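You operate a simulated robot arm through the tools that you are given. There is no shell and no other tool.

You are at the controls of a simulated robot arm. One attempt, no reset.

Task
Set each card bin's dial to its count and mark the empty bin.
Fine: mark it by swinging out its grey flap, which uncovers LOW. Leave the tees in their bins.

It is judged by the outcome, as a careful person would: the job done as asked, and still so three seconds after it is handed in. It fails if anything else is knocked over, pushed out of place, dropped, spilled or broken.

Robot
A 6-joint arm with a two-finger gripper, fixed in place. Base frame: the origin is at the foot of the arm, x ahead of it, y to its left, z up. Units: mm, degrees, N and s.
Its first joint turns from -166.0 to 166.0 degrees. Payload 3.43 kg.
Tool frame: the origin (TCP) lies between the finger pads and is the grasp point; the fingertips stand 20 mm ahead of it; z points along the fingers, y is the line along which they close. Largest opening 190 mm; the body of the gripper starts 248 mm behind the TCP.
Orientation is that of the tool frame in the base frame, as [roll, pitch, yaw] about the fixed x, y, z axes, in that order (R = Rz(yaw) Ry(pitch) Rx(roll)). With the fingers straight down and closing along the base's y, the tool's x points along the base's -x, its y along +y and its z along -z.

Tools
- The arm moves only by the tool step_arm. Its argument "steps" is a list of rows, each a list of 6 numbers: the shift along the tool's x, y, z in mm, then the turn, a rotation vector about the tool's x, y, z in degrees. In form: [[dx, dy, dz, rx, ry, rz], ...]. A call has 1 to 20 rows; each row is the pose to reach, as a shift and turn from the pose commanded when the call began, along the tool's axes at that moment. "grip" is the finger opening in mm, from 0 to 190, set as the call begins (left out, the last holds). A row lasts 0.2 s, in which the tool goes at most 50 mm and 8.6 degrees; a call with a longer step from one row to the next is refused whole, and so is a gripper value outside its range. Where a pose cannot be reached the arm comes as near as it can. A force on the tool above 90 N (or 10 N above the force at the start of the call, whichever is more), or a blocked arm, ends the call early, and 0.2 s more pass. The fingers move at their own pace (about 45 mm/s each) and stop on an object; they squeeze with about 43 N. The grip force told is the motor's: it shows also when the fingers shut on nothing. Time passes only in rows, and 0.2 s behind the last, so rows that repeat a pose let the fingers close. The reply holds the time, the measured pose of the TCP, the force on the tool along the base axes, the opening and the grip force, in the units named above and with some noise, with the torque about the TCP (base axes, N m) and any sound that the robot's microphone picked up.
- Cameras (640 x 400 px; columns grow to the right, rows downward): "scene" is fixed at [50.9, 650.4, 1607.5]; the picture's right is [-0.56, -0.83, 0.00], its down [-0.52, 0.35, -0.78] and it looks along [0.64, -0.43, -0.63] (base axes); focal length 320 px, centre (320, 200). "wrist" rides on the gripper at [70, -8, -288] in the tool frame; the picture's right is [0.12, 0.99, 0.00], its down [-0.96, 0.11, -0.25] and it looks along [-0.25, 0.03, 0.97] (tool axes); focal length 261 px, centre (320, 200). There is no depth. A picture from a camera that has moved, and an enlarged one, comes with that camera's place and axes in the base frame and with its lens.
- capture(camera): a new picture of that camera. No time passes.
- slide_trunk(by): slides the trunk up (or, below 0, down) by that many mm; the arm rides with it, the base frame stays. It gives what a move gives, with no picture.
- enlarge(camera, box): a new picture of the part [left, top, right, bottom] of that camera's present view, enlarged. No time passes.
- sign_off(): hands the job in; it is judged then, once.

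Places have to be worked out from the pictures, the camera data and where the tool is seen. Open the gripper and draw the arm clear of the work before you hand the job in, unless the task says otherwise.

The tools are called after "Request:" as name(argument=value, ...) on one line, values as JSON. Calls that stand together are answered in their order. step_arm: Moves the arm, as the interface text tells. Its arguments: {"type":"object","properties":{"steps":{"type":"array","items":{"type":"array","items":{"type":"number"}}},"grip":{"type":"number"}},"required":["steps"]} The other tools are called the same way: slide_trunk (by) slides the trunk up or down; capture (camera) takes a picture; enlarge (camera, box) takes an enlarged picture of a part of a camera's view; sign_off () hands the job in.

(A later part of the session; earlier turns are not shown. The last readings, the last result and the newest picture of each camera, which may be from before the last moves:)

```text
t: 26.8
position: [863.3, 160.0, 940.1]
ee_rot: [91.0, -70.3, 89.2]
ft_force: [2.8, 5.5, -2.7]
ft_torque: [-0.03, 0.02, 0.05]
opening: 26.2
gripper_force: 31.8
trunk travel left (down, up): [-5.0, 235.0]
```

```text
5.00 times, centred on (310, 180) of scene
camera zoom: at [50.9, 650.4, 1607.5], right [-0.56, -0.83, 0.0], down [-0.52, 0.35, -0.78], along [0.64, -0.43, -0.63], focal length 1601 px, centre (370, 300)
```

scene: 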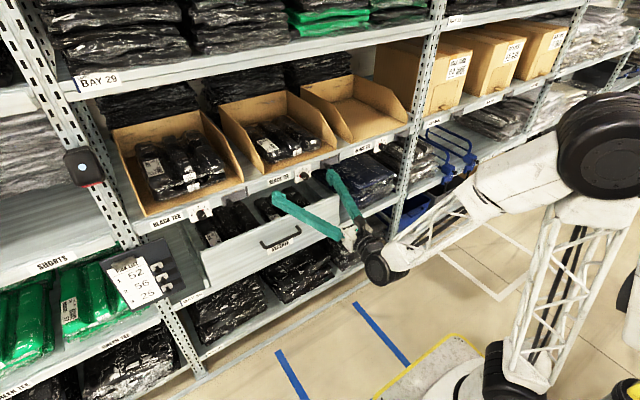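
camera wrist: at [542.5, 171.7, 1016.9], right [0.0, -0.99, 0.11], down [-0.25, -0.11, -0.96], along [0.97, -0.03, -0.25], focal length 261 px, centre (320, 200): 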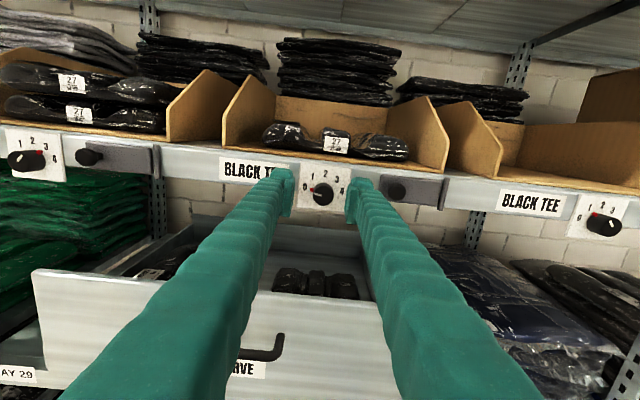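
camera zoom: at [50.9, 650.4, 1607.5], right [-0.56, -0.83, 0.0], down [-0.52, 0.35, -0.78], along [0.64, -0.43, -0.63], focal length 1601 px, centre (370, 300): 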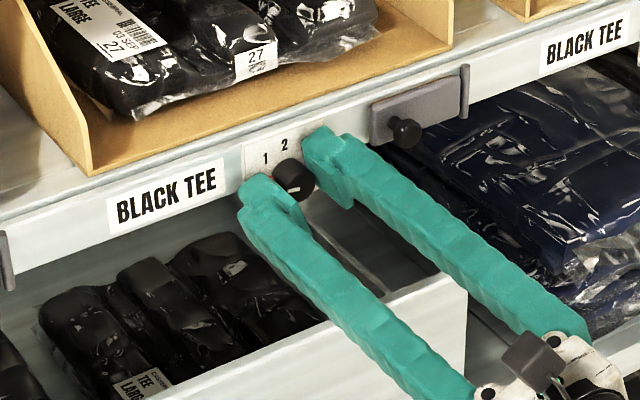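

The knob is gripped at a 26 mm opening. I'll turn it +40°, clockwise from the front, in 5° steps.

Request:
step_arm(steps=[[0, 0, 0, 0, 0, 5], [0, 0, 0, 0, 0, 10], [0, 0, 0, 0, 0, 15], [0, 0, 0, 0, 0, 20], [0, 0, 0, 0, 0, 25], [0, 0, 0, 0, 0, 30], [0, 0, 0, 0, 0, 35], [0, 0, 0, 0, 0, 40], [0, 0, 0, 0, 0, 40]])

Request:
enlarge(camera="wrist", box=[250, 110, 390, 200])

Request:
enlarge(camera="scene", box=[270, 140, 350, 220])

```text
t: 28.4
position: [847.7, 177.5, 953.2]
ee_rot: [-98.8, -76.4, -82.7]
ft_force: [-105.4, -30.7, -5.9]
ft_torque: [-0.15, 1.54, -3.63]
opening: 41.8
gripper_force: 18.7
out of reach, approached as far as the arm can: row 6, 7, 8
trunk travel left (down, up): [-5.0, 235.0]
stopped in row 8: the force on the tool passed its limit at 106 N (the readings are from after the stop); the commanded pose is now the measured one
```

```text
4.44 times, centred on (320, 155) of wrist
camera zoom: at [562.9, 175.5, 1034.3], right [-0.03, -0.99, -0.12], down [-0.28, 0.12, -0.95], along [0.96, 0.01, -0.28], focal length 1158 px, centre (320, 400)
```

zoom: 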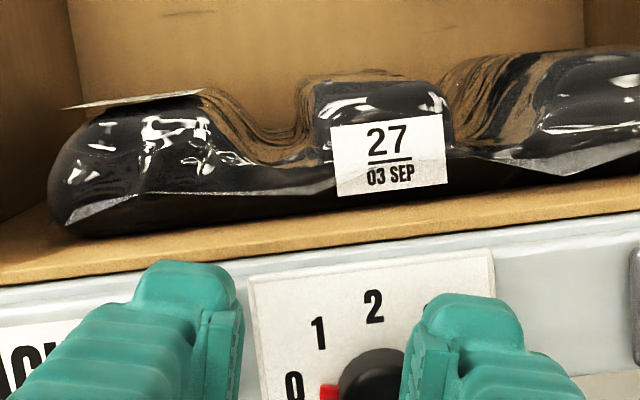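

```text
5.00 times, centred on (310, 180) of scene
camera zoom: at [50.9, 650.4, 1607.5], right [-0.56, -0.83, 0.0], down [-0.52, 0.35, -0.78], along [0.64, -0.43, -0.63], focal length 1601 px, centre (370, 300)
```

zoom: 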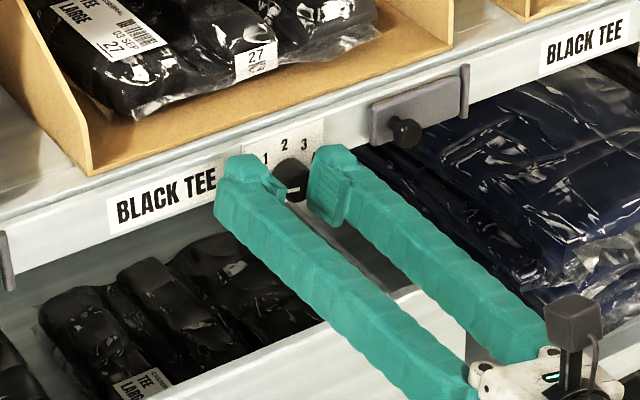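

The arm hit its roll limit just past 0°, shifted sideways and pushed with 105 N. Roll is only available on the negative side here, so I'll back straight out, reopen and check the dial.

Request:
step_arm(steps=[[0, 0, -10, 0, 0, 0], [0, 0, -25, 0, 0, 0], [0, 0, -35, 0, 0, 0]], grip=80)

Request:
capture(camera="wrist")

Request:
enlarge(camera="scene", box=[270, 140, 350, 220])

```text
t: 29.2
position: [819.3, 176.9, 955.7]
ee_rot: [-98.5, -76.4, -83.3]
ft_force: [0.5, -0.1, 0.4]
ft_torque: [-0.03, -0.01, -0.03]
opening: 80.2
gripper_force: 0.1
trunk travel left (down, up): [-5.0, 235.0]
```

```text
taken
camera wrist: at [534.5, 175.8, 1036.1], right [-0.03, -0.99, -0.11], down [-0.28, 0.12, -0.95], along [0.96, 0.0, -0.28], focal length 261 px, centre (320, 200)
```

wrist: 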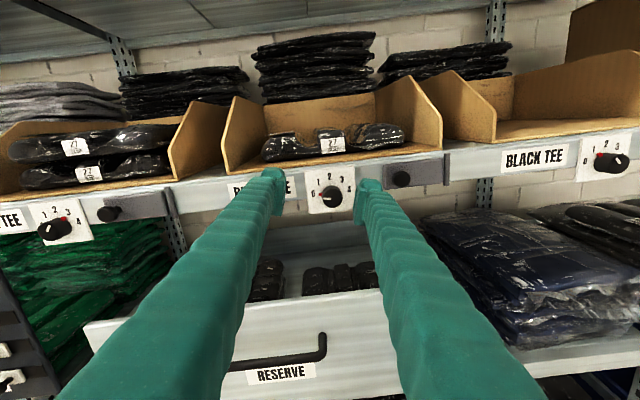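

```text
5.00 times, centred on (310, 180) of scene
camera zoom: at [50.9, 650.4, 1607.5], right [-0.56, -0.83, 0.0], down [-0.52, 0.35, -0.78], along [0.64, -0.43, -0.63], focal length 1601 px, centre (370, 300)
```

zoom: 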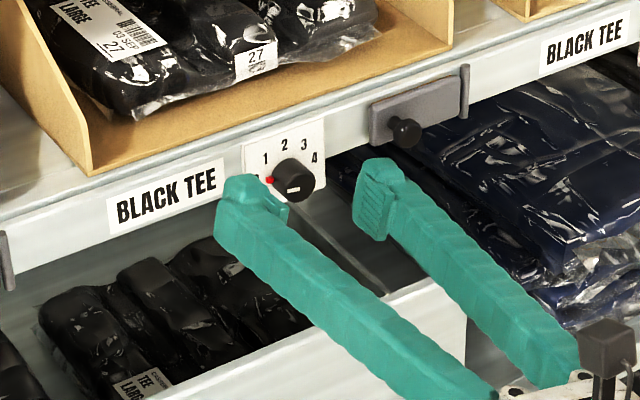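

Everything is clear now. I'll zoom in to see whether the pointer moved at all.

Request:
enlarge(camera="wrist", box=[290, 150, 380, 220])

Request:
enlarge(camera="wrist", box=[20, 180, 180, 260])

Request:
enlarge(camera="wrist", box=[490, 110, 640, 210])

```text
5.71 times, centred on (335, 185) of wrist
camera zoom: at [534.5, 175.8, 1036.1], right [-0.03, -0.99, -0.11], down [-0.28, 0.12, -0.95], along [0.96, 0.0, -0.28], focal length 1489 px, centre (234, 286)
```

zoom: 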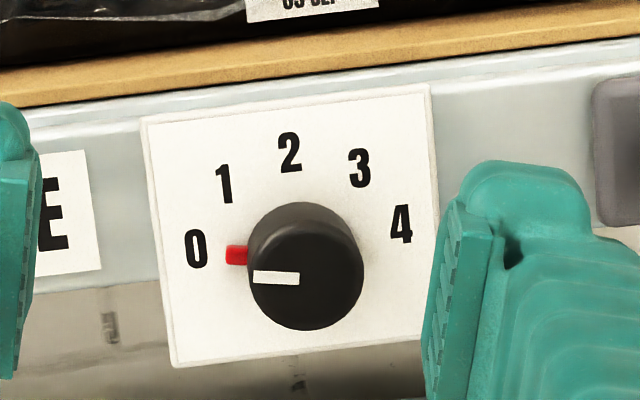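

```text
4.00 times, centred on (100, 220) of wrist
camera zoom: at [534.5, 175.8, 1036.1], right [-0.03, -0.99, -0.11], down [-0.28, 0.12, -0.95], along [0.96, 0.0, -0.28], focal length 1043 px, centre (1200, 120)
```

zoom: 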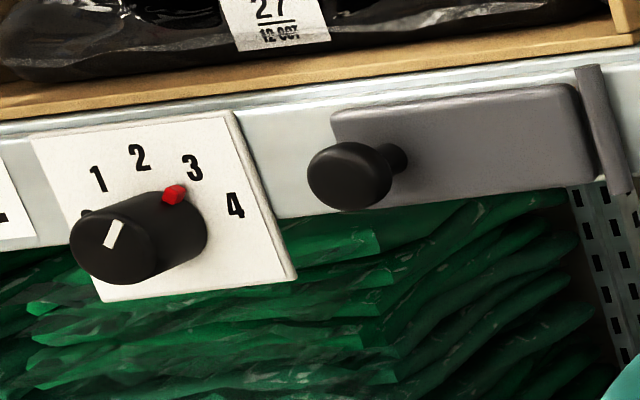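

```text
4.00 times, centred on (565, 160) of wrist
camera zoom: at [534.5, 175.8, 1036.1], right [-0.03, -0.99, -0.11], down [-0.28, 0.12, -0.95], along [0.96, 0.0, -0.28], focal length 1043 px, centre (-660, 360)
```

zoom: 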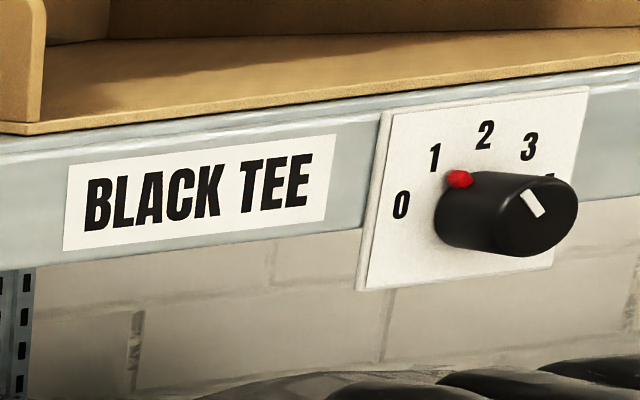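

The pointer is still at 0, so the grip slipped once the arm was disturbed. I'll correct the small tilt, then roll to about -45° so that a +40° turn stays within limits.

Request:
step_arm(steps=[[0, 0, 0, 1.98, 1.57, 0]], grip=60)

Request:
step_arm(steps=[[-2, 3, 0, 0, 0, -8.4], [-4, 6, 0, 0, 0, -16.8], [-6, 10, 0, 0, 0, -25.2], [-8, 14, 4, 0, 0, -33.6], [-10, 18, 8, 0, 0, -42], [-11.2, 20.6, 12, 0, 0, -50.4], [-11.2, 20.6, 15, 0, 0, -58.5], [-11.2, 20.6, 15, 0, 0, -58.5]])

Request:
enlarge(camera="wrist", box=[250, 130, 390, 220])

```text
t: 29.6
position: [817.8, 180.8, 963.2]
ee_rot: [-91.5, -77.0, -88.8]
ft_force: [0.5, -0.7, -0.5]
ft_torque: [-0.03, 0.01, -0.04]
opening: 60.0
gripper_force: 0.0
out of reach, approached as far as the arm can: row 1
trunk travel left (down, up): [-5.0, 235.0]
```

```text
t: 31.4
position: [835.1, 162.8, 944.5]
ee_rot: [90.0, -44.8, 90.0]
ft_force: [-0.5, 1.0, -0.2]
ft_torque: [0.0, 0.01, 0.01]
opening: 60.1
gripper_force: 0.1
trunk travel left (down, up): [-5.0, 235.0]
```

```text
4.44 times, centred on (320, 175) of wrist
camera zoom: at [546.7, 218.1, 988.6], right [0.0, -0.62, 0.79], down [-0.25, -0.76, -0.6], along [0.97, -0.2, -0.15], focal length 1158 px, centre (320, 311)
```

zoom: 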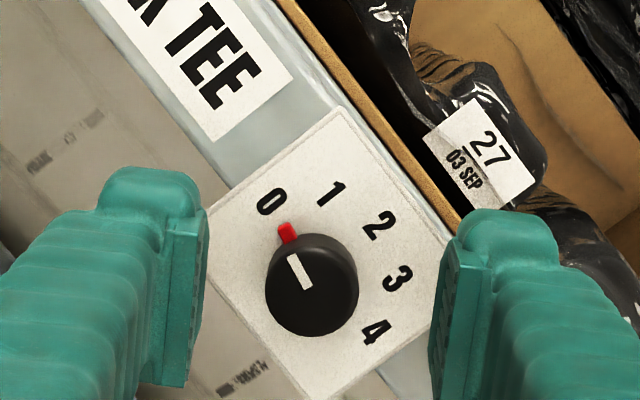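

At -45° roll the orientation is exact and the pip is clear of both fingers. I'll recentre, advance to TCP x 863 and close.

Request:
step_arm(steps=[[-4.5, -1.6, 6, 0, 0, 0], [-4.5, -1.6, 14, 0, 0, 0], [-4.5, -1.6, 20, 0, 0, 0], [-4.5, -1.6, 25, 0, 0, 0], [-4.5, -1.6, 28, 0, 0, 0], [-4.5, -1.6, 28, 0, 0, 0]])

Request:
step_arm(steps=[[0, 0, 0, 0, 0, 0], [0, 0, 0, 0, 0, 0], [0, 0, 0, 0, 0, 0], [0, 0, 0, 0, 0, 0]], grip=20)

Request:
enlarge(camera="wrist", box=[250, 120, 390, 210])

```text
t: 32.8
position: [862.7, 159.7, 941.9]
ee_rot: [90.1, -44.9, 90.0]
ft_force: [0.6, -0.1, -0.6]
ft_torque: [-0.02, -0.04, 0.02]
opening: 60.1
gripper_force: 0.1
trunk travel left (down, up): [-5.0, 235.0]
```

```text
t: 33.8
position: [863.3, 160.3, 940.0]
ee_rot: [90.1, -44.9, 90.1]
ft_force: [2.7, 2.5, -3.8]
ft_torque: [0.03, 0.04, 0.07]
opening: 25.6
gripper_force: 45.1
trunk travel left (down, up): [-5.0, 235.0]
```

```text
4.44 times, centred on (320, 165) of wrist
camera zoom: at [575.0, 216.5, 985.0], right [0.0, -0.62, 0.79], down [-0.25, -0.76, -0.6], along [0.97, -0.19, -0.15], focal length 1158 px, centre (320, 356)
```

zoom: 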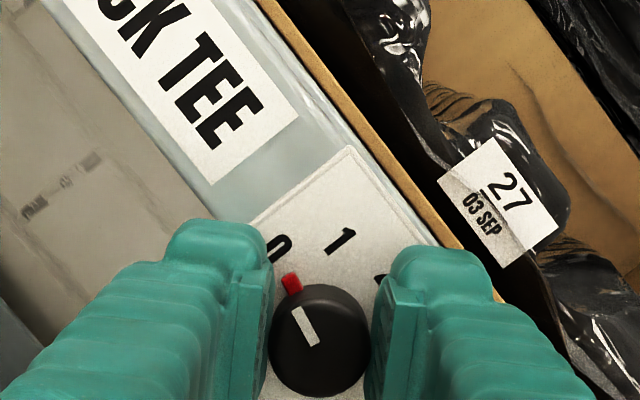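

The grip is solid at 25.6 mm and 45 N. I'll turn +15° and check that the pointer follows.

Request:
step_arm(steps=[[0, 0, 0, 0, 0, 5], [0, 0, 0, 0, 0, 10], [0, 0, 0, 0, 0, 15], [0, 0, 0, 0, 0, 15]])

Request:
enlarge(camera="wrist", box=[250, 120, 390, 210])

```text
t: 34.8
position: [863.4, 160.8, 943.1]
ee_rot: [90.0, -60.0, 89.9]
ft_force: [7.3, 3.1, -1.8]
ft_torque: [0.03, 0.03, 0.06]
opening: 25.7
gripper_force: 45.1
trunk travel left (down, up): [-5.0, 235.0]
```

```text
4.44 times, centred on (320, 165) of wrist
camera zoom: at [575.0, 203.0, 998.1], right [0.0, -0.8, 0.6], down [-0.25, -0.58, -0.78], along [0.97, -0.15, -0.2], focal length 1158 px, centre (320, 356)
```

zoom: 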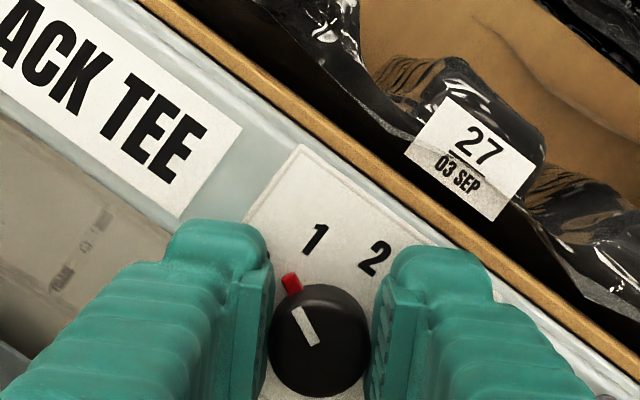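

The pointer follows the grip, so I'll finish the remaining 25°.

Request:
step_arm(steps=[[0, 0, 0, 0, 0, 5], [0, 0, 0, 0, 0, 10], [0, 0, 0, 0, 0, 15], [0, 0, 0, 0, 0, 20], [0, 0, 0, 0, 0, 25], [0, 0, 0, 0, 0, 25]])

Request:
enlarge(camera="wrist", box=[250, 120, 390, 210])

```text
t: 36.2
position: [863.6, 160.5, 940.6]
ee_rot: [89.2, -84.9, 90.7]
ft_force: [37.3, -2.5, 16.8]
ft_torque: [-0.02, -0.22, 0.02]
opening: 25.6
gripper_force: 45.3
trunk travel left (down, up): [-5.0, 235.0]
```

```text
4.44 times, centred on (320, 165) of wrist
camera zoom: at [574.7, 174.7, 1010.4], right [0.0, -0.98, 0.2], down [-0.25, -0.2, -0.95], along [0.97, -0.05, -0.24], focal length 1158 px, centre (320, 356)
```

zoom: 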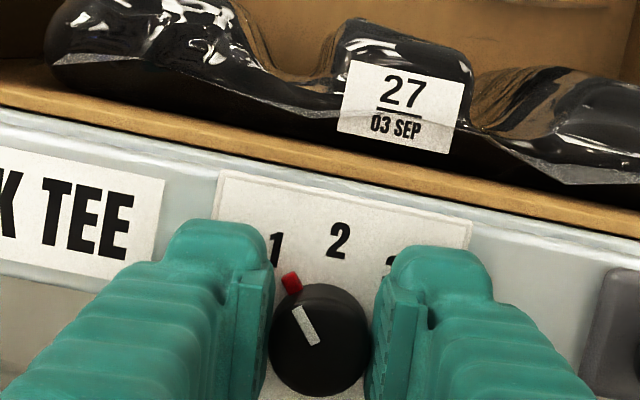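

The pointer looks to be at 1. I'll release and back off to verify.

Request:
step_arm(steps=[[0, 0, 0, 0, 0, 0], [0, 0, 0, 0, 0, 0], [0, 0, 0, 0, 0, 0], [0, 0, -10, 0, 0, 0], [0, 0, -25, 0, 0, 0], [0, 0, -35, 0, 0, 0]], grip=70)

Request:
enlarge(camera="wrist", box=[270, 140, 380, 220])

Request:
capture(camera="wrist")

```text
t: 37.6
position: [827.4, 159.9, 939.8]
ee_rot: [90.2, -84.9, 89.7]
ft_force: [0.4, 1.0, -0.1]
ft_torque: [0.0, -0.07, -0.03]
opening: 70.0
gripper_force: 0.1
trunk travel left (down, up): [-5.0, 235.0]
```

```text
5.00 times, centred on (325, 180) of wrist
camera zoom: at [538.6, 173.8, 1010.2], right [0.0, -0.98, 0.21], down [-0.25, -0.2, -0.95], along [0.97, -0.05, -0.24], focal length 1303 px, centre (295, 300)
```

zoom: 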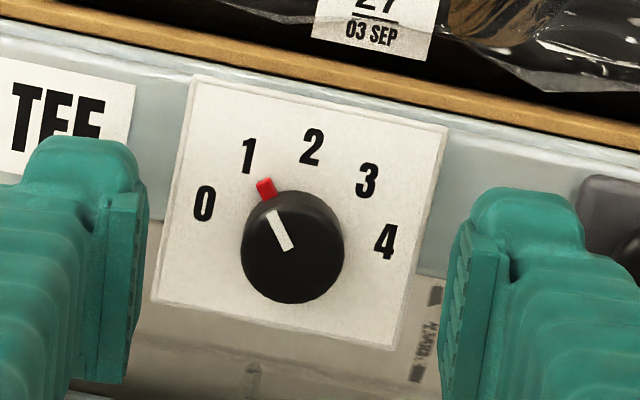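

```text
taken
camera wrist: at [538.6, 173.8, 1010.2], right [0.0, -0.98, 0.21], down [-0.25, -0.2, -0.95], along [0.97, -0.05, -0.24], focal length 261 px, centre (320, 200)
```

wrist: 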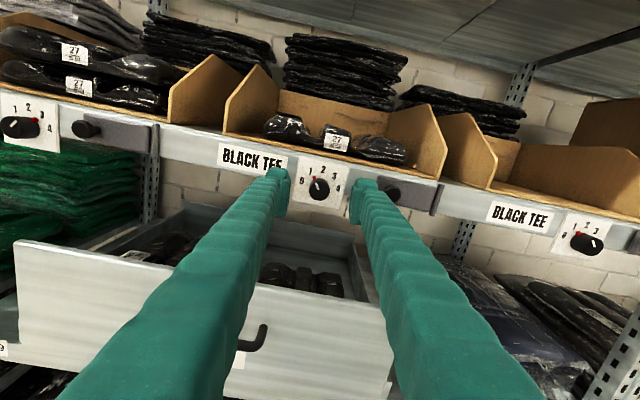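

Dial 2's pip measures -40.0°, right on "1". Next is dial 3, which I put at y of about -220. I'll back off so the tips clear the flap knobs, then slide right.

Request:
step_arm(steps=[[0, 0, -20, 0, 0, 0], [-3.5, 40, -20, 0, 0, 0], [-7, 80, -20, 0, 0, 0], [-10.5, 120, -20, 0, 0, 0], [-14, 160, -20, 0, 0, 0], [-17.5, 200, -20, 0, 0, 0], [-21, 240, -20, 0, 0, 0], [-24.5, 280, -20, 0, 0, 0], [-28, 320, -20, 0, 0, 0], [-31.5, 360, -20, 0, 0, 0], [-33, 378, -20, 0, 0, 0], [-33, 378, -20, 0, 0, 0]])

Request:
capture(camera="wrist")

Request:
capture(camera="scene")

```text
t: 40.2
position: [840.7, -138.2, 929.5]
ee_rot: [85.9, -79.1, 86.7]
ft_force: [-0.1, -0.3, 0.7]
ft_torque: [-0.02, -0.02, -0.01]
opening: 70.0
gripper_force: 0.1
out of reach, approached as far as the arm can: row 2, 3, 4, 5, 6, 7, 8, 9, 10, 11, 12
trunk travel left (down, up): [-5.0, 235.0]
```

```text
taken
camera wrist: at [556.9, -79.1, 992.6], right [-0.13, -0.94, 0.3], down [-0.27, -0.26, -0.93], along [0.95, -0.2, -0.22], focal length 261 px, centre (320, 200)
```

wrist: 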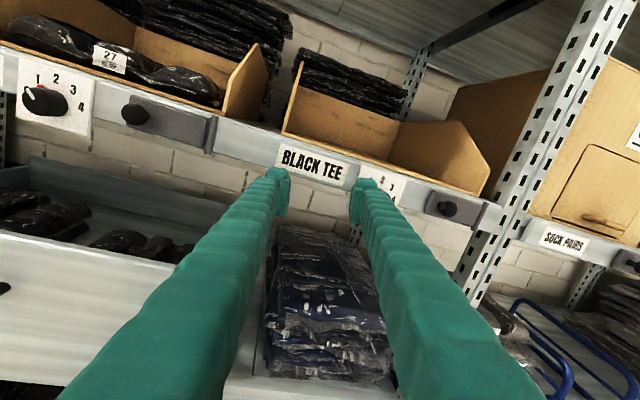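

```text
taken
```

scene: 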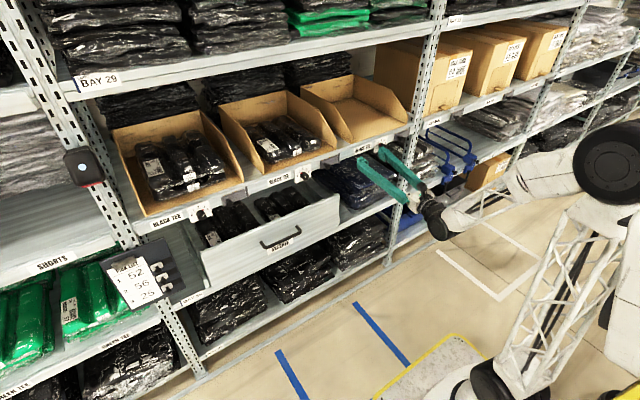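

Near zero roll the arm also can't reach right; it crept to (841, -138) with a slight yaw but touched nothing. Rolling to the negative side has freed it each time, so I'll back off a little and roll -40° more.

Request:
step_arm(steps=[[0, 0, -8, 0, 0, -8], [0, 0, -16, 0, 0, -16], [0, 0, -24, 0, 0, -24], [0, 0, -30, 0, 0, -32], [0, 0, -35, 0, 0, -40], [0, 0, -35, 0, 0, -40]])

```text
t: 41.6
position: [824.2, -138.7, 948.1]
ee_rot: [89.1, -39.2, 83.2]
ft_force: [-0.1, 0.5, 0.6]
ft_torque: [-0.02, -0.02, 0.0]
opening: 69.7
gripper_force: 0.2
out of reach, approached as far as the arm can: row 1, 2, 3, 4, 5, 6
trunk travel left (down, up): [-5.0, 235.0]
```

The limit looks like a minimum radius of about 835 mm, so I should stay at x of about 830 here, with tips still short of the dial knob. I'll straighten the yaw and move in front of dial 3.

Request:
step_arm(steps=[[-5, 4, 8, 1.8, 1.8, 0], [-20, 14, 16, 3.6, 3.6, 0], [-44, 30, 16, 5.2, 5.27, 0], [-66, 45, 16, 5.2, 5.27, 0], [-66, 45, 16, 5.2, 5.27, 0]])

Request:
capture(camera="wrist")

Request:
enlarge(camera="wrist", box=[250, 130, 390, 220])

```text
t: 42.8
position: [829.0, -220.1, 941.9]
ee_rot: [89.9, -39.0, 90.1]
ft_force: [-0.1, -0.2, -0.7]
ft_torque: [-0.02, 0.0, -0.03]
opening: 69.8
gripper_force: 0.0
trunk travel left (down, up): [-5.0, 235.0]
```

```text
taken
camera wrist: at [540.4, -159.8, 978.8], right [0.0, -0.53, 0.85], down [-0.25, -0.82, -0.52], along [0.97, -0.21, -0.13], focal length 261 px, centre (320, 200)
```

wrist: 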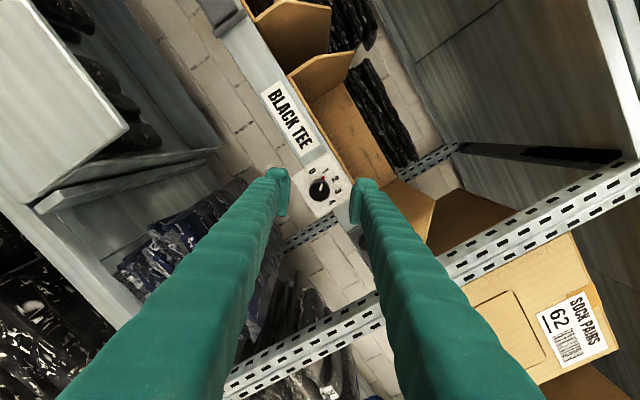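

```text
4.44 times, centred on (320, 175) of wrist
camera zoom: at [540.4, -159.8, 978.8], right [0.0, -0.53, 0.85], down [-0.25, -0.82, -0.52], along [0.97, -0.21, -0.13], focal length 1158 px, centre (320, 311)
```

zoom: 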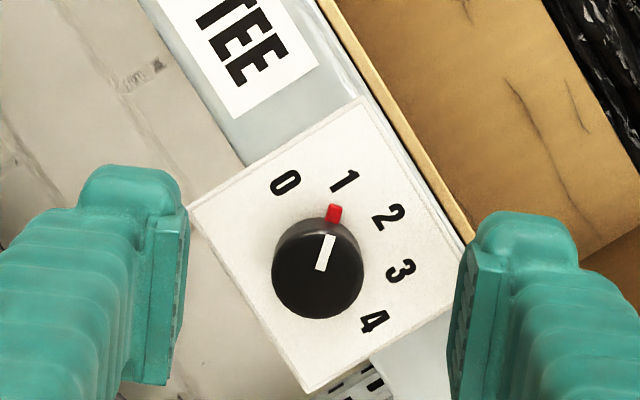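

Centred on knob 3, whose pip is at 1. I'll advance to TCP x 863.4 and close.

Request:
step_arm(steps=[[-1.9, 0, 8, 0, 0, 0], [-1.9, 0, 16, 0, 0, 0], [-1.9, 0, 24, 0, 0, 0], [-1.9, 0, 30, 0, 0, 0], [-1.9, 0, 34.3, 0, 0, 0], [-1.9, 0, 34.3, 0, 0, 0]], grip=60)

Request:
step_arm(steps=[[0, 0, 0, 0, 0, 0], [0, 0, 0, 0, 0, 0], [0, 0, 0, 0, 0, 0], [0, 0, 0, 0, 0, 0]], grip=20)

Request:
enlarge(camera="wrist", box=[250, 120, 390, 210])

```text
t: 44.2
position: [863.8, -221.9, 940.0]
ee_rot: [89.9, -39.2, 90.1]
ft_force: [0.9, -0.2, -0.4]
ft_torque: [0.02, 0.01, -0.01]
opening: 60.1
gripper_force: 0.1
trunk travel left (down, up): [-5.0, 235.0]
```

```text
t: 45.2
position: [863.4, -221.4, 939.2]
ee_rot: [90.0, -39.1, 90.1]
ft_force: [-1.1, 3.6, -4.4]
ft_torque: [0.01, 0.05, 0.08]
opening: 25.6
gripper_force: 45.4
trunk travel left (down, up): [-5.0, 235.0]
```

```text
4.44 times, centred on (320, 165) of wrist
camera zoom: at [575.4, -161.2, 977.2], right [0.0, -0.53, 0.85], down [-0.25, -0.82, -0.52], along [0.97, -0.21, -0.13], focal length 1158 px, centre (320, 356)
```

zoom: 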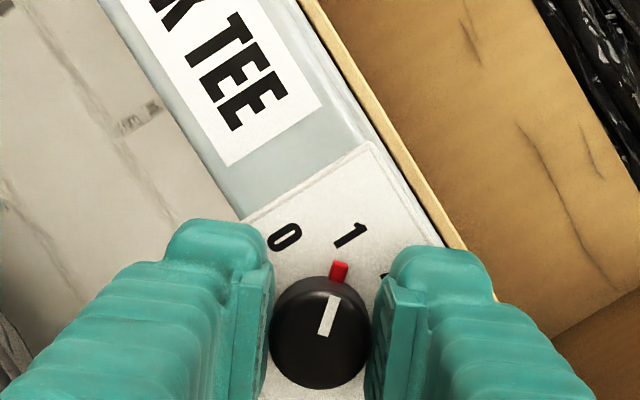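

Gripped firmly. I'll turn -20° first, counter-clockwise toward 0, and check.

Request:
step_arm(steps=[[0, 0, 0, 0, 0, -5], [0, 0, 0, 0, 0, -10], [0, 0, 0, 0, 0, -15], [0, 0, 0, 0, 0, -20], [0, 0, 0, 0, 0, -20]])

Request:
enlarge(camera="wrist", box=[250, 120, 390, 210])

```text
t: 46.4
position: [863.5, -221.4, 939.9]
ee_rot: [90.1, -19.1, 90.0]
ft_force: [-2.8, 1.8, -12.7]
ft_torque: [-0.01, 0.17, -0.01]
opening: 25.4
gripper_force: 44.9
trunk travel left (down, up): [-5.0, 235.0]
```

```text
4.44 times, centred on (320, 165) of wrist
camera zoom: at [575.5, -151.7, 954.9], right [0.0, -0.21, 0.98], down [-0.25, -0.95, -0.2], along [0.97, -0.24, -0.05], focal length 1158 px, centre (320, 356)
```

zoom: 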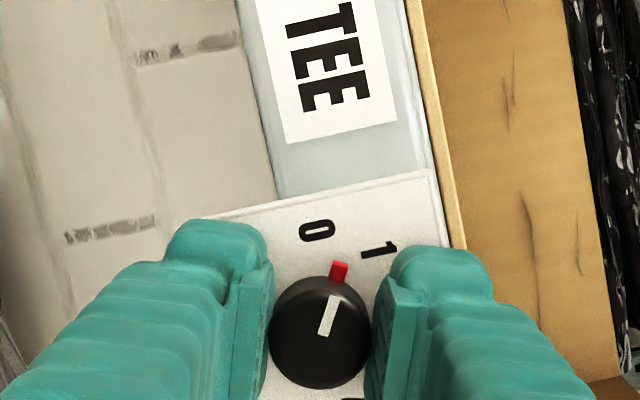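

The dial follows, so I'll do the remaining -20°.

Request:
step_arm(steps=[[0, 0, 0, 0, 0, -5], [0, 0, 0, 0, 0, -10], [0, 0, 0, 0, 0, -15], [0, 0, 0, 0, 0, -20], [0, 0, 0, 0, 0, -20]])

Request:
enlarge(camera="wrist", box=[250, 120, 390, 210])

```text
t: 47.6
position: [864.1, -221.6, 939.9]
ee_rot: [90.0, 1.0, 90.0]
ft_force: [10.1, -2.9, -3.9]
ft_torque: [0.1, 0.04, -0.12]
opening: 25.9
gripper_force: 44.6
trunk travel left (down, up): [-5.0, 235.0]
```

```text
4.44 times, centred on (320, 165) of wrist
camera zoom: at [575.4, -150.8, 929.9], right [0.0, 0.14, 0.99], down [-0.25, -0.96, 0.13], along [0.97, -0.25, 0.04], focal length 1158 px, centre (320, 356)
```

zoom: 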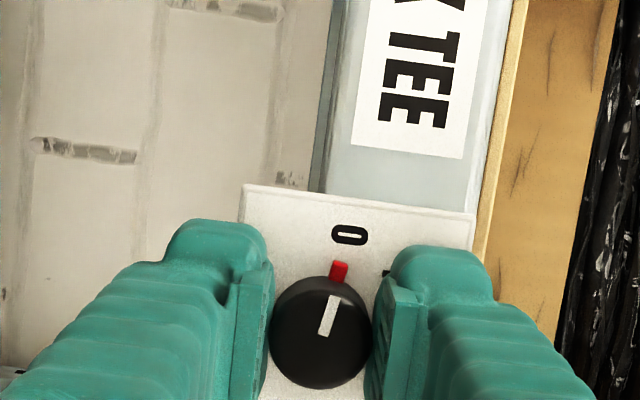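

The pip now points at "0". I'll release and back off to verify.

Request:
step_arm(steps=[[0, 0, 0, 0, 0, 0], [0, 0, 0, 0, 0, 0], [0, 0, 0, 0, 0, 0], [0, 0, -10, 0, 0, 0], [0, 0, -22, 0, 0, 0], [0, 0, -32, 0, 0, 0]], grip=70)

Request:
enlarge(camera="wrist", box=[250, 130, 390, 220])

Request:
capture(camera="wrist")

Request:
enlarge(camera="scene", box=[330, 110, 440, 220])

```text
t: 49.0
position: [832.3, -220.4, 939.4]
ee_rot: [90.0, 0.9, 90.0]
ft_force: [0.0, 0.1, -0.1]
ft_torque: [0.02, 0.01, 0.02]
opening: 69.7
gripper_force: 0.0
trunk travel left (down, up): [-5.0, 235.0]
```

```text
4.44 times, centred on (320, 175) of wrist
camera zoom: at [544.6, -150.0, 930.1], right [0.0, 0.14, 0.99], down [-0.25, -0.96, 0.13], along [0.97, -0.24, 0.03], focal length 1158 px, centre (320, 311)
```

zoom: 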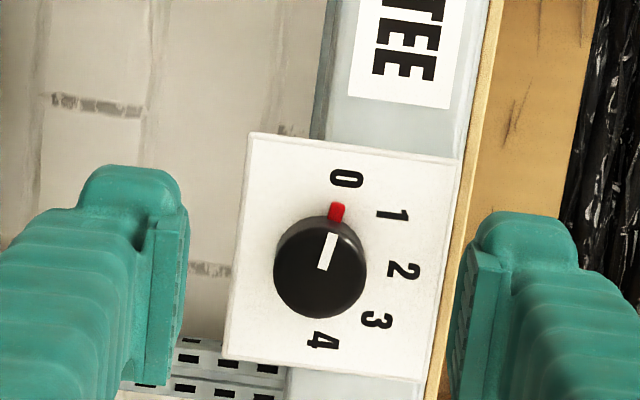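

```text
taken
camera wrist: at [544.6, -150.0, 930.1], right [0.0, 0.14, 0.99], down [-0.25, -0.96, 0.13], along [0.97, -0.24, 0.03], focal length 261 px, centre (320, 200)
```

wrist: 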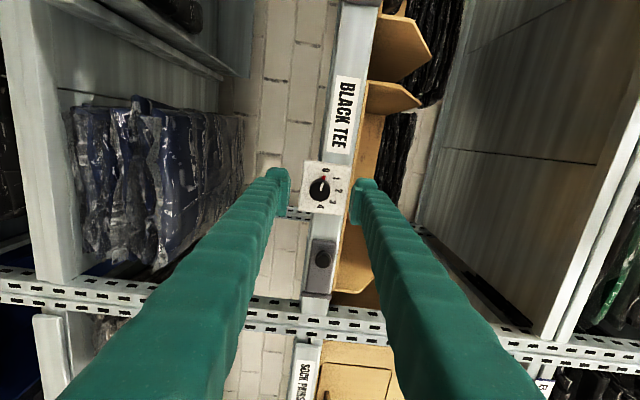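

```text
3.64 times, centred on (385, 165) of scene
camera zoom: at [50.9, 650.4, 1607.5], right [-0.56, -0.83, 0.0], down [-0.52, 0.35, -0.78], along [0.64, -0.43, -0.63], focal length 1164 px, centre (84, 327)
```

zoom: 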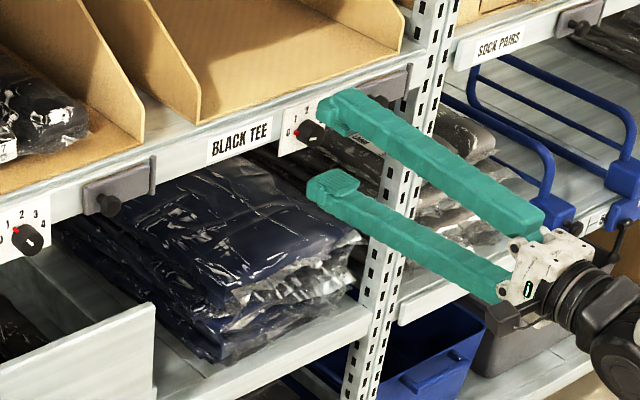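

Dial 3 reads 0. Now for flap 3, so I'll enlarge its knob and hinge in the current view.

Request:
enlarge(camera="wrist", box=[280, 220, 370, 340])

Request:
enlarge(camera="scene", box=[380, 120, 430, 160])

```text
3.33 times, centred on (325, 280) of wrist
camera zoom: at [544.6, -150.0, 930.1], right [0.0, 0.14, 0.99], down [-0.25, -0.96, 0.13], along [0.97, -0.24, 0.03], focal length 869 px, centre (303, -67)
```

zoom: 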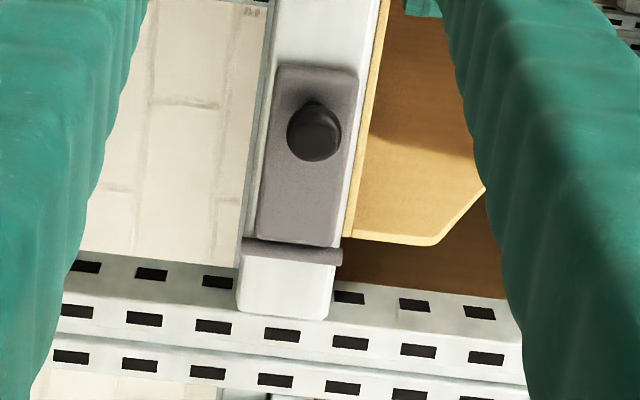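

```text
10.00 times, centred on (405, 140) of scene
camera zoom: at [50.9, 650.4, 1607.5], right [-0.56, -0.83, 0.0], down [-0.52, 0.35, -0.78], along [0.64, -0.43, -0.63], focal length 3201 px, centre (-530, 800)
```

zoom: 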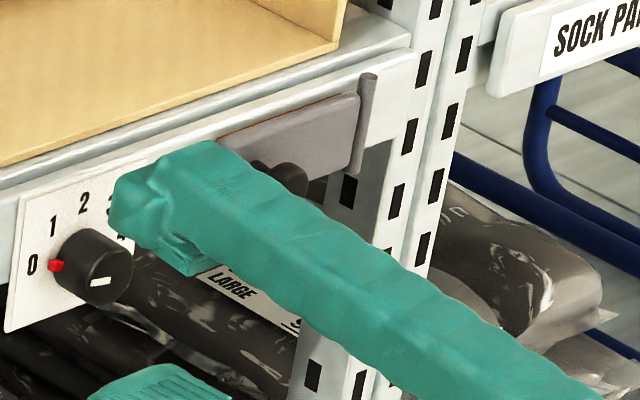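

I place the flap knob's head at about (860, -308, 955), with the hinge line at y of about -376. With the fingers stacked vertically as they are now, I'll line up in front of the knob.

Request:
step_arm(steps=[[-25, 5, -3, 0, 0, 0], [-60, 12, -3, 0, 0, 0], [-88, 15.5, -3, 0, 0, 0], [-88, 15.5, -3, 0, 0, 0]], grip=60)

Request:
capture(camera="wrist")

Request:
enlarge(camera="wrist", box=[250, 130, 390, 240])

Request:
enlarge(camera="scene", box=[350, 100, 470, 210])

```text
t: 50.0
position: [826.4, -307.6, 958.4]
ee_rot: [90.0, 0.9, 90.0]
ft_force: [-0.2, 0.4, -0.7]
ft_torque: [0.03, 0.03, -0.01]
opening: 59.8
gripper_force: 0.0
trunk travel left (down, up): [-5.0, 235.0]
```

```text
taken
camera wrist: at [539.1, -237.9, 949.1], right [0.0, 0.13, 0.99], down [-0.25, -0.96, 0.13], along [0.97, -0.24, 0.03], focal length 261 px, centre (320, 200)
```

wrist: 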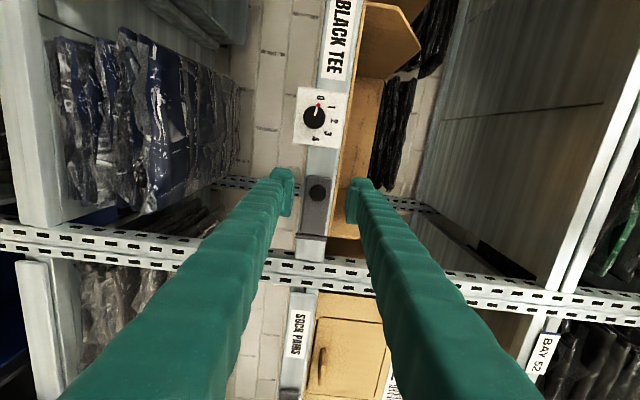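

```text
3.64 times, centred on (320, 185) of wrist
camera zoom: at [539.1, -237.9, 949.1], right [0.0, 0.13, 0.99], down [-0.25, -0.96, 0.13], along [0.97, -0.24, 0.03], focal length 948 px, centre (320, 254)
```

zoom: 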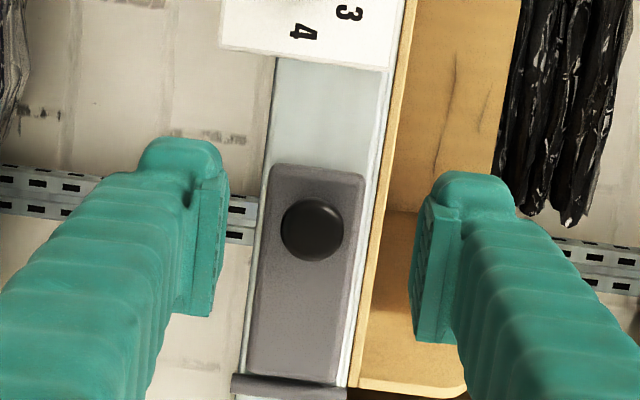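

```text
3.64 times, centred on (410, 155) of scene
camera zoom: at [50.9, 650.4, 1607.5], right [-0.56, -0.83, 0.0], down [-0.52, 0.35, -0.78], along [0.64, -0.43, -0.63], focal length 1164 px, centre (-7, 364)
```

zoom: 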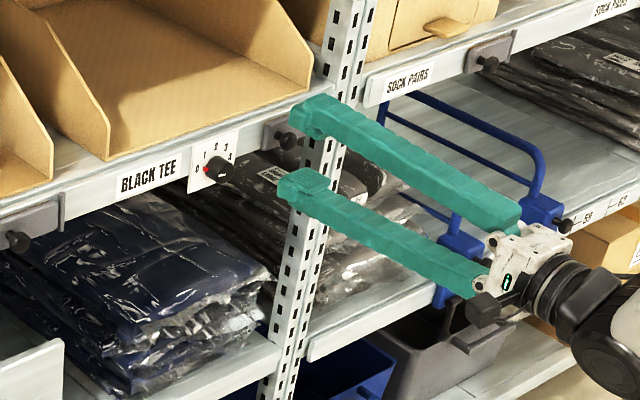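

The knob is almost centred. I'll trim, advance to TCP x of about 855, and close vertically on the head.

Request:
step_arm(steps=[[-3, -1.8, 10, 0, 0, 0], [-3, -1.8, 18, 0, 0, 0], [-3, -1.8, 25, 0, 0, 0], [-3, -1.8, 28.5, 0, 0, 0], [-3, -1.8, 28.5, 0, 0, 0]])

Request:
step_arm(steps=[[0, 0, 0, 0, 0, 0], [0, 0, 0, 0, 0, 0], [0, 0, 0, 0, 0, 0], [0, 0, 0, 0, 0, 0]], grip=14)

Request:
enlarge(camera="wrist", box=[250, 130, 390, 240])

```text
t: 51.2
position: [857.8, -311.3, 956.6]
ee_rot: [90.0, 1.0, 89.9]
ft_force: [0.6, -0.7, -0.3]
ft_torque: [0.0, 0.0, 0.04]
opening: 60.1
gripper_force: 0.0
trunk travel left (down, up): [-5.0, 235.0]
```

```text
t: 52.2
position: [857.7, -309.6, 956.6]
ee_rot: [89.8, 0.9, 90.0]
ft_force: [0.0, -0.1, 0.4]
ft_torque: [-0.03, -0.02, -0.03]
opening: 19.1
gripper_force: 42.8
trunk travel left (down, up): [-5.0, 235.0]
```

```text
3.64 times, centred on (320, 185) of wrist
camera zoom: at [569.4, -240.1, 946.6], right [0.0, 0.14, 0.99], down [-0.25, -0.96, 0.13], along [0.97, -0.25, 0.03], focal length 948 px, centre (320, 254)
```

zoom: 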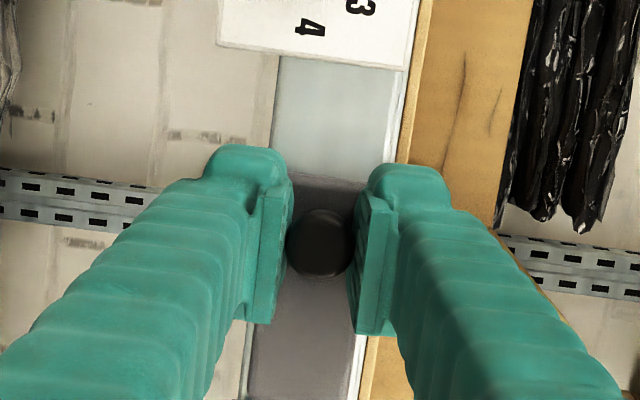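

The knob is gripped at 19 mm and 43 N. I'll pull it along the hinge arc to about 20°, watching the forces.

Request:
step_arm(steps=[[-1.8, 0, -5.7, 0, 0, 0], [-4.1, 0, -11.2, 0, 0, 0], [-6.9, 0, -16.5, 0, 0, 0], [-10.1, 0, -21.5, 0, 0, 0], [-10.1, 0, -21.5, 0, 0, 0]])

Request:
enlarge(camera="wrist", box=[250, 130, 390, 240])

Request:
enlarge(camera="scene", box=[370, 110, 450, 180])

```text
t: 53.4
position: [832.8, -320.3, 957.1]
ee_rot: [89.9, 0.9, 90.0]
ft_force: [-21.4, 23.6, 1.6]
ft_torque: [0.0, -0.23, -0.11]
opening: 20.4
gripper_force: 45.1
trunk travel left (down, up): [-5.0, 235.0]
```

```text
3.64 times, centred on (320, 185) of wrist
camera zoom: at [546.2, -249.8, 946.7], right [0.0, 0.14, 0.99], down [-0.25, -0.96, 0.13], along [0.97, -0.25, 0.03], focal length 948 px, centre (320, 254)
```

zoom: 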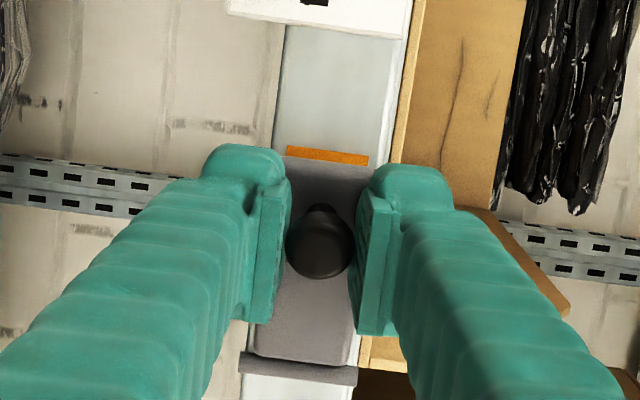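

```text
5.71 times, centred on (410, 145) of scene
camera zoom: at [50.9, 650.4, 1607.5], right [-0.56, -0.83, 0.0], down [-0.52, 0.35, -0.78], along [0.64, -0.43, -0.63], focal length 1829 px, centre (-194, 514)
```

zoom: 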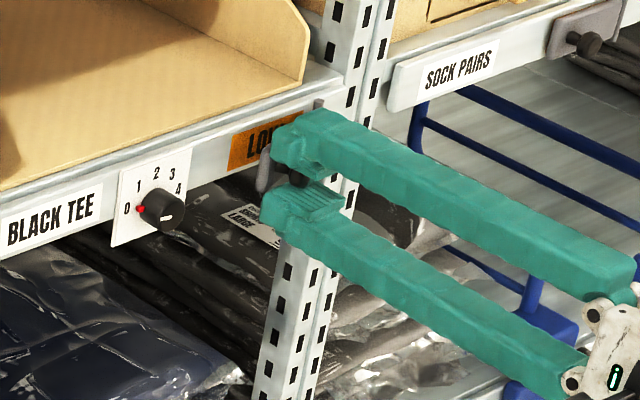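

The flap is swinging out and the orange LOW sign is showing. The force points outward along the flap, so my arc radius is slightly short; I'll ease that and continue to about 40°.

Request:
step_arm(steps=[[-1, 0, -7, 0, 0, 0], [-4, 0, -12, 0, 0, 0], [-8, 0, -16, 0, 0, 0], [-12, 0, -20, 0, 0, 0], [-12, 0, -20, 0, 0, 0]])

Request:
enlarge(camera="wrist", box=[250, 130, 390, 240])

Request:
enlarge(camera="scene", box=[370, 110, 450, 180])

```text
t: 54.6
position: [813.5, -331.8, 956.7]
ee_rot: [89.9, 1.0, 90.1]
ft_force: [2.3, 11.0, 6.1]
ft_torque: [0.06, -0.11, 0.88]
opening: 18.6
gripper_force: 44.8
trunk travel left (down, up): [-5.0, 235.0]
```

```text
3.64 times, centred on (320, 185) of wrist
camera zoom: at [526.9, -262.4, 946.4], right [0.0, 0.14, 0.99], down [-0.25, -0.96, 0.13], along [0.97, -0.24, 0.04], focal length 948 px, centre (320, 254)
```

zoom: 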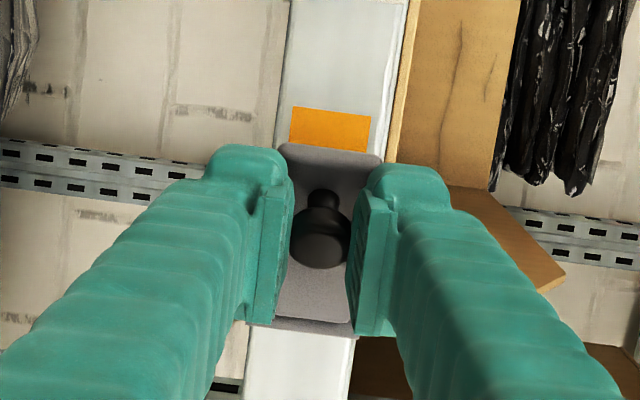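

```text
5.71 times, centred on (410, 145) of scene
camera zoom: at [50.9, 650.4, 1607.5], right [-0.56, -0.83, 0.0], down [-0.52, 0.35, -0.78], along [0.64, -0.43, -0.63], focal length 1829 px, centre (-194, 514)
```

zoom: 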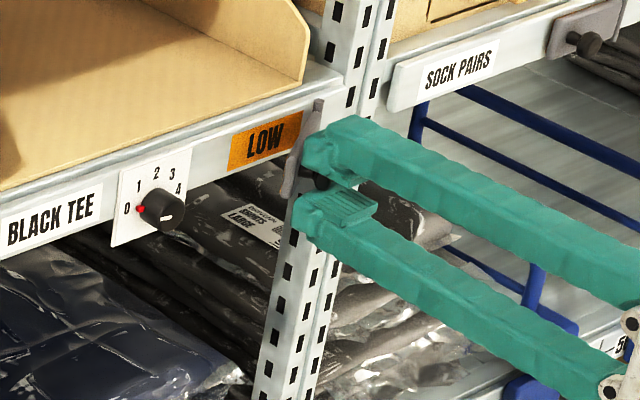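

LOW is fully uncovered and the flap is about 40–45° open. I'll release and see whether it stays, then push it further from behind.

Request:
step_arm(steps=[[0, 0, 0, 0, 0, 0], [0, 0, 0, 0, 0, 0], [0, 0, 0, 0, 0, 0], [0, 0, -12, 0, 0, 0], [0, 0, -25, 0, 0, 0], [0, 0, -35, 0, 0, 0], [0, 0, -35, 0, 0, 0]], grip=60)

Request:
enlarge(camera="wrist", box=[250, 130, 390, 260])

Request:
enlarge(camera="scene", box=[370, 110, 450, 180])

```text
t: 56.2
position: [779.5, -332.7, 954.6]
ee_rot: [90.0, 0.9, 90.1]
ft_force: [-0.4, 0.2, 0.0]
ft_torque: [0.02, -0.01, 0.01]
opening: 59.8
gripper_force: 0.1
trunk travel left (down, up): [-5.0, 235.0]
```

```text
3.08 times, centred on (320, 195) of wrist
camera zoom: at [491.8, -262.4, 946.1], right [0.0, 0.13, 0.99], down [-0.25, -0.96, 0.13], along [0.97, -0.24, 0.03], focal length 802 px, centre (320, 215)
```

zoom: 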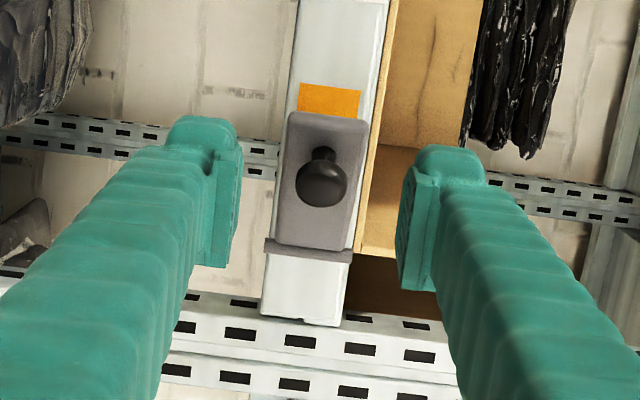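

```text
5.71 times, centred on (410, 145) of scene
camera zoom: at [50.9, 650.4, 1607.5], right [-0.56, -0.83, 0.0], down [-0.52, 0.35, -0.78], along [0.64, -0.43, -0.63], focal length 1829 px, centre (-194, 514)
```

zoom: 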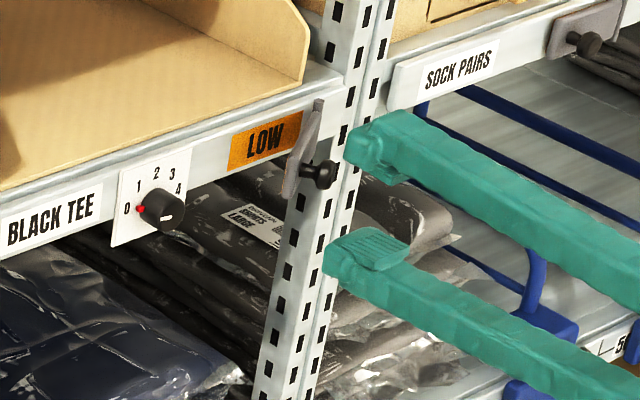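

The flap stays where I left it. Next I'll take the open fingers around its left edge, since it passes between them vertically, to about (835, -266). Then I'll close them there to form a pusher.

Request:
step_arm(steps=[[20, 0, 2, 0, 0, 0], [45, 0, 10, 0, 0, 0], [65, 0, 20, 0, 0, 0], [67, 0, 40, 0, 0, 0], [67, 0, 55, 0, 0, 0], [67, 0, 55, 0, 0, 0]])

Request:
step_arm(steps=[[0, 0, 0, 0, 0, 0], [0, 0, 0, 0, 0, 0], [0, 0, 0, 0, 0, 0], [0, 0, 0, 0, 0, 0], [0, 0, 0, 0, 0, 0]], grip=4)

Request:
capture(camera="wrist")

Request:
enlarge(camera="scene", box=[370, 110, 450, 180])

```text
t: 57.6
position: [835.1, -265.5, 954.5]
ee_rot: [89.9, 0.8, 89.9]
ft_force: [-0.6, 0.1, 0.0]
ft_torque: [0.01, -0.03, -0.02]
opening: 60.1
gripper_force: 0.1
trunk travel left (down, up): [-5.0, 235.0]
```

```text
t: 58.8
position: [835.5, -266.4, 955.8]
ee_rot: [89.8, 0.9, 90.0]
ft_force: [-0.5, 0.1, 0.0]
ft_torque: [0.0, 0.04, 0.02]
opening: 3.7
gripper_force: 0.0
trunk travel left (down, up): [-5.0, 235.0]
```

```text
taken
camera wrist: at [547.8, -195.9, 945.0], right [0.0, 0.14, 0.99], down [-0.25, -0.96, 0.13], along [0.97, -0.25, 0.03], focal length 261 px, centre (320, 200)
```

wrist: 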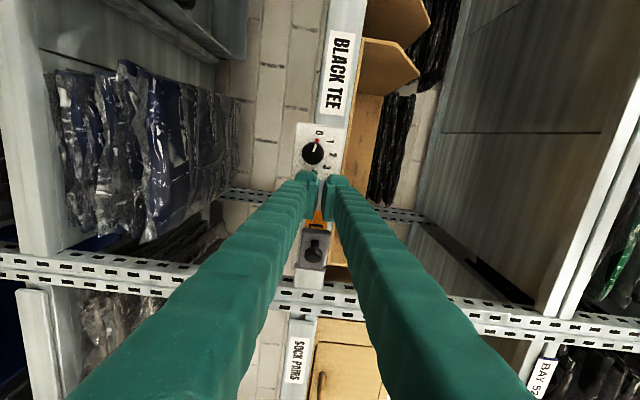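

```text
5.71 times, centred on (410, 145) of scene
camera zoom: at [50.9, 650.4, 1607.5], right [-0.56, -0.83, 0.0], down [-0.52, 0.35, -0.78], along [0.64, -0.43, -0.63], focal length 1829 px, centre (-194, 514)
```

zoom: 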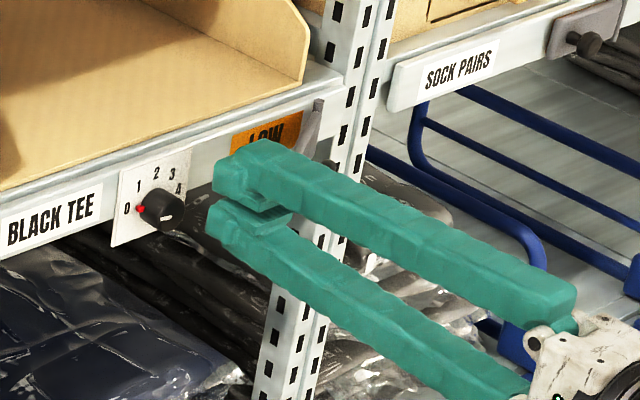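

The closed fingers are beside the flap, well clear of the dial knob. I'll push right in 10 mm steps.

Request:
step_arm(steps=[[-15, 0, 0, 0, 0, 0], [-28, 0, 0, 0, 0, 0], [-38, 0, 0, 0, 0, 0], [-48, 0, 0, 0, 0, 0], [-58, 0, 0, 0, 0, 0], [-68, 0, 0, 0, 0, 0], [-78, 0, 0, 0, 0, 0], [-88, 0, 0, 0, 0, 0]])

Request:
capture(camera="wrist")

Request:
enlarge(camera="scene", box=[370, 110, 450, 180])

```text
t: 60.6
position: [837.7, -352.5, 955.6]
ee_rot: [90.0, 1.0, 90.3]
ft_force: [-3.8, 8.5, -0.9]
ft_torque: [0.1, 0.13, -0.01]
opening: 3.9
gripper_force: 0.0
trunk travel left (down, up): [-5.0, 235.0]
```

```text
taken
camera wrist: at [549.0, -283.6, 945.5], right [0.0, 0.14, 0.99], down [-0.24, -0.96, 0.13], along [0.97, -0.24, 0.03], focal length 261 px, centre (320, 200)
```

wrist: 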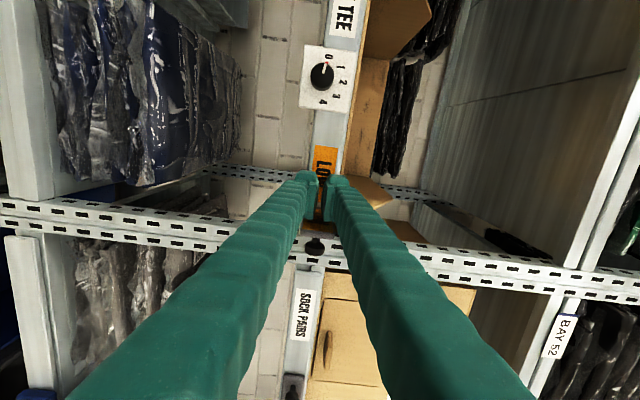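

```text
5.71 times, centred on (410, 145) of scene
camera zoom: at [50.9, 650.4, 1607.5], right [-0.56, -0.83, 0.0], down [-0.52, 0.35, -0.78], along [0.64, -0.43, -0.63], focal length 1829 px, centre (-194, 514)
```

zoom: 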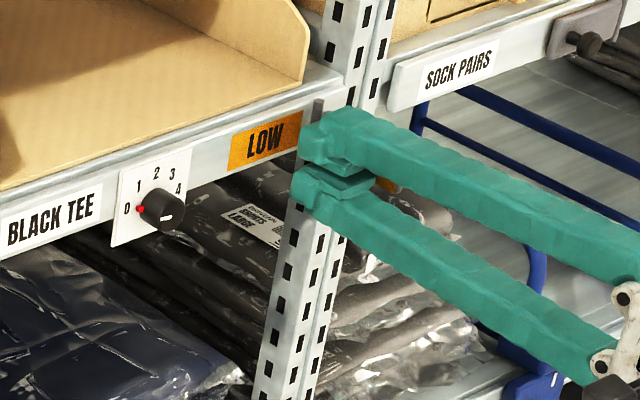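

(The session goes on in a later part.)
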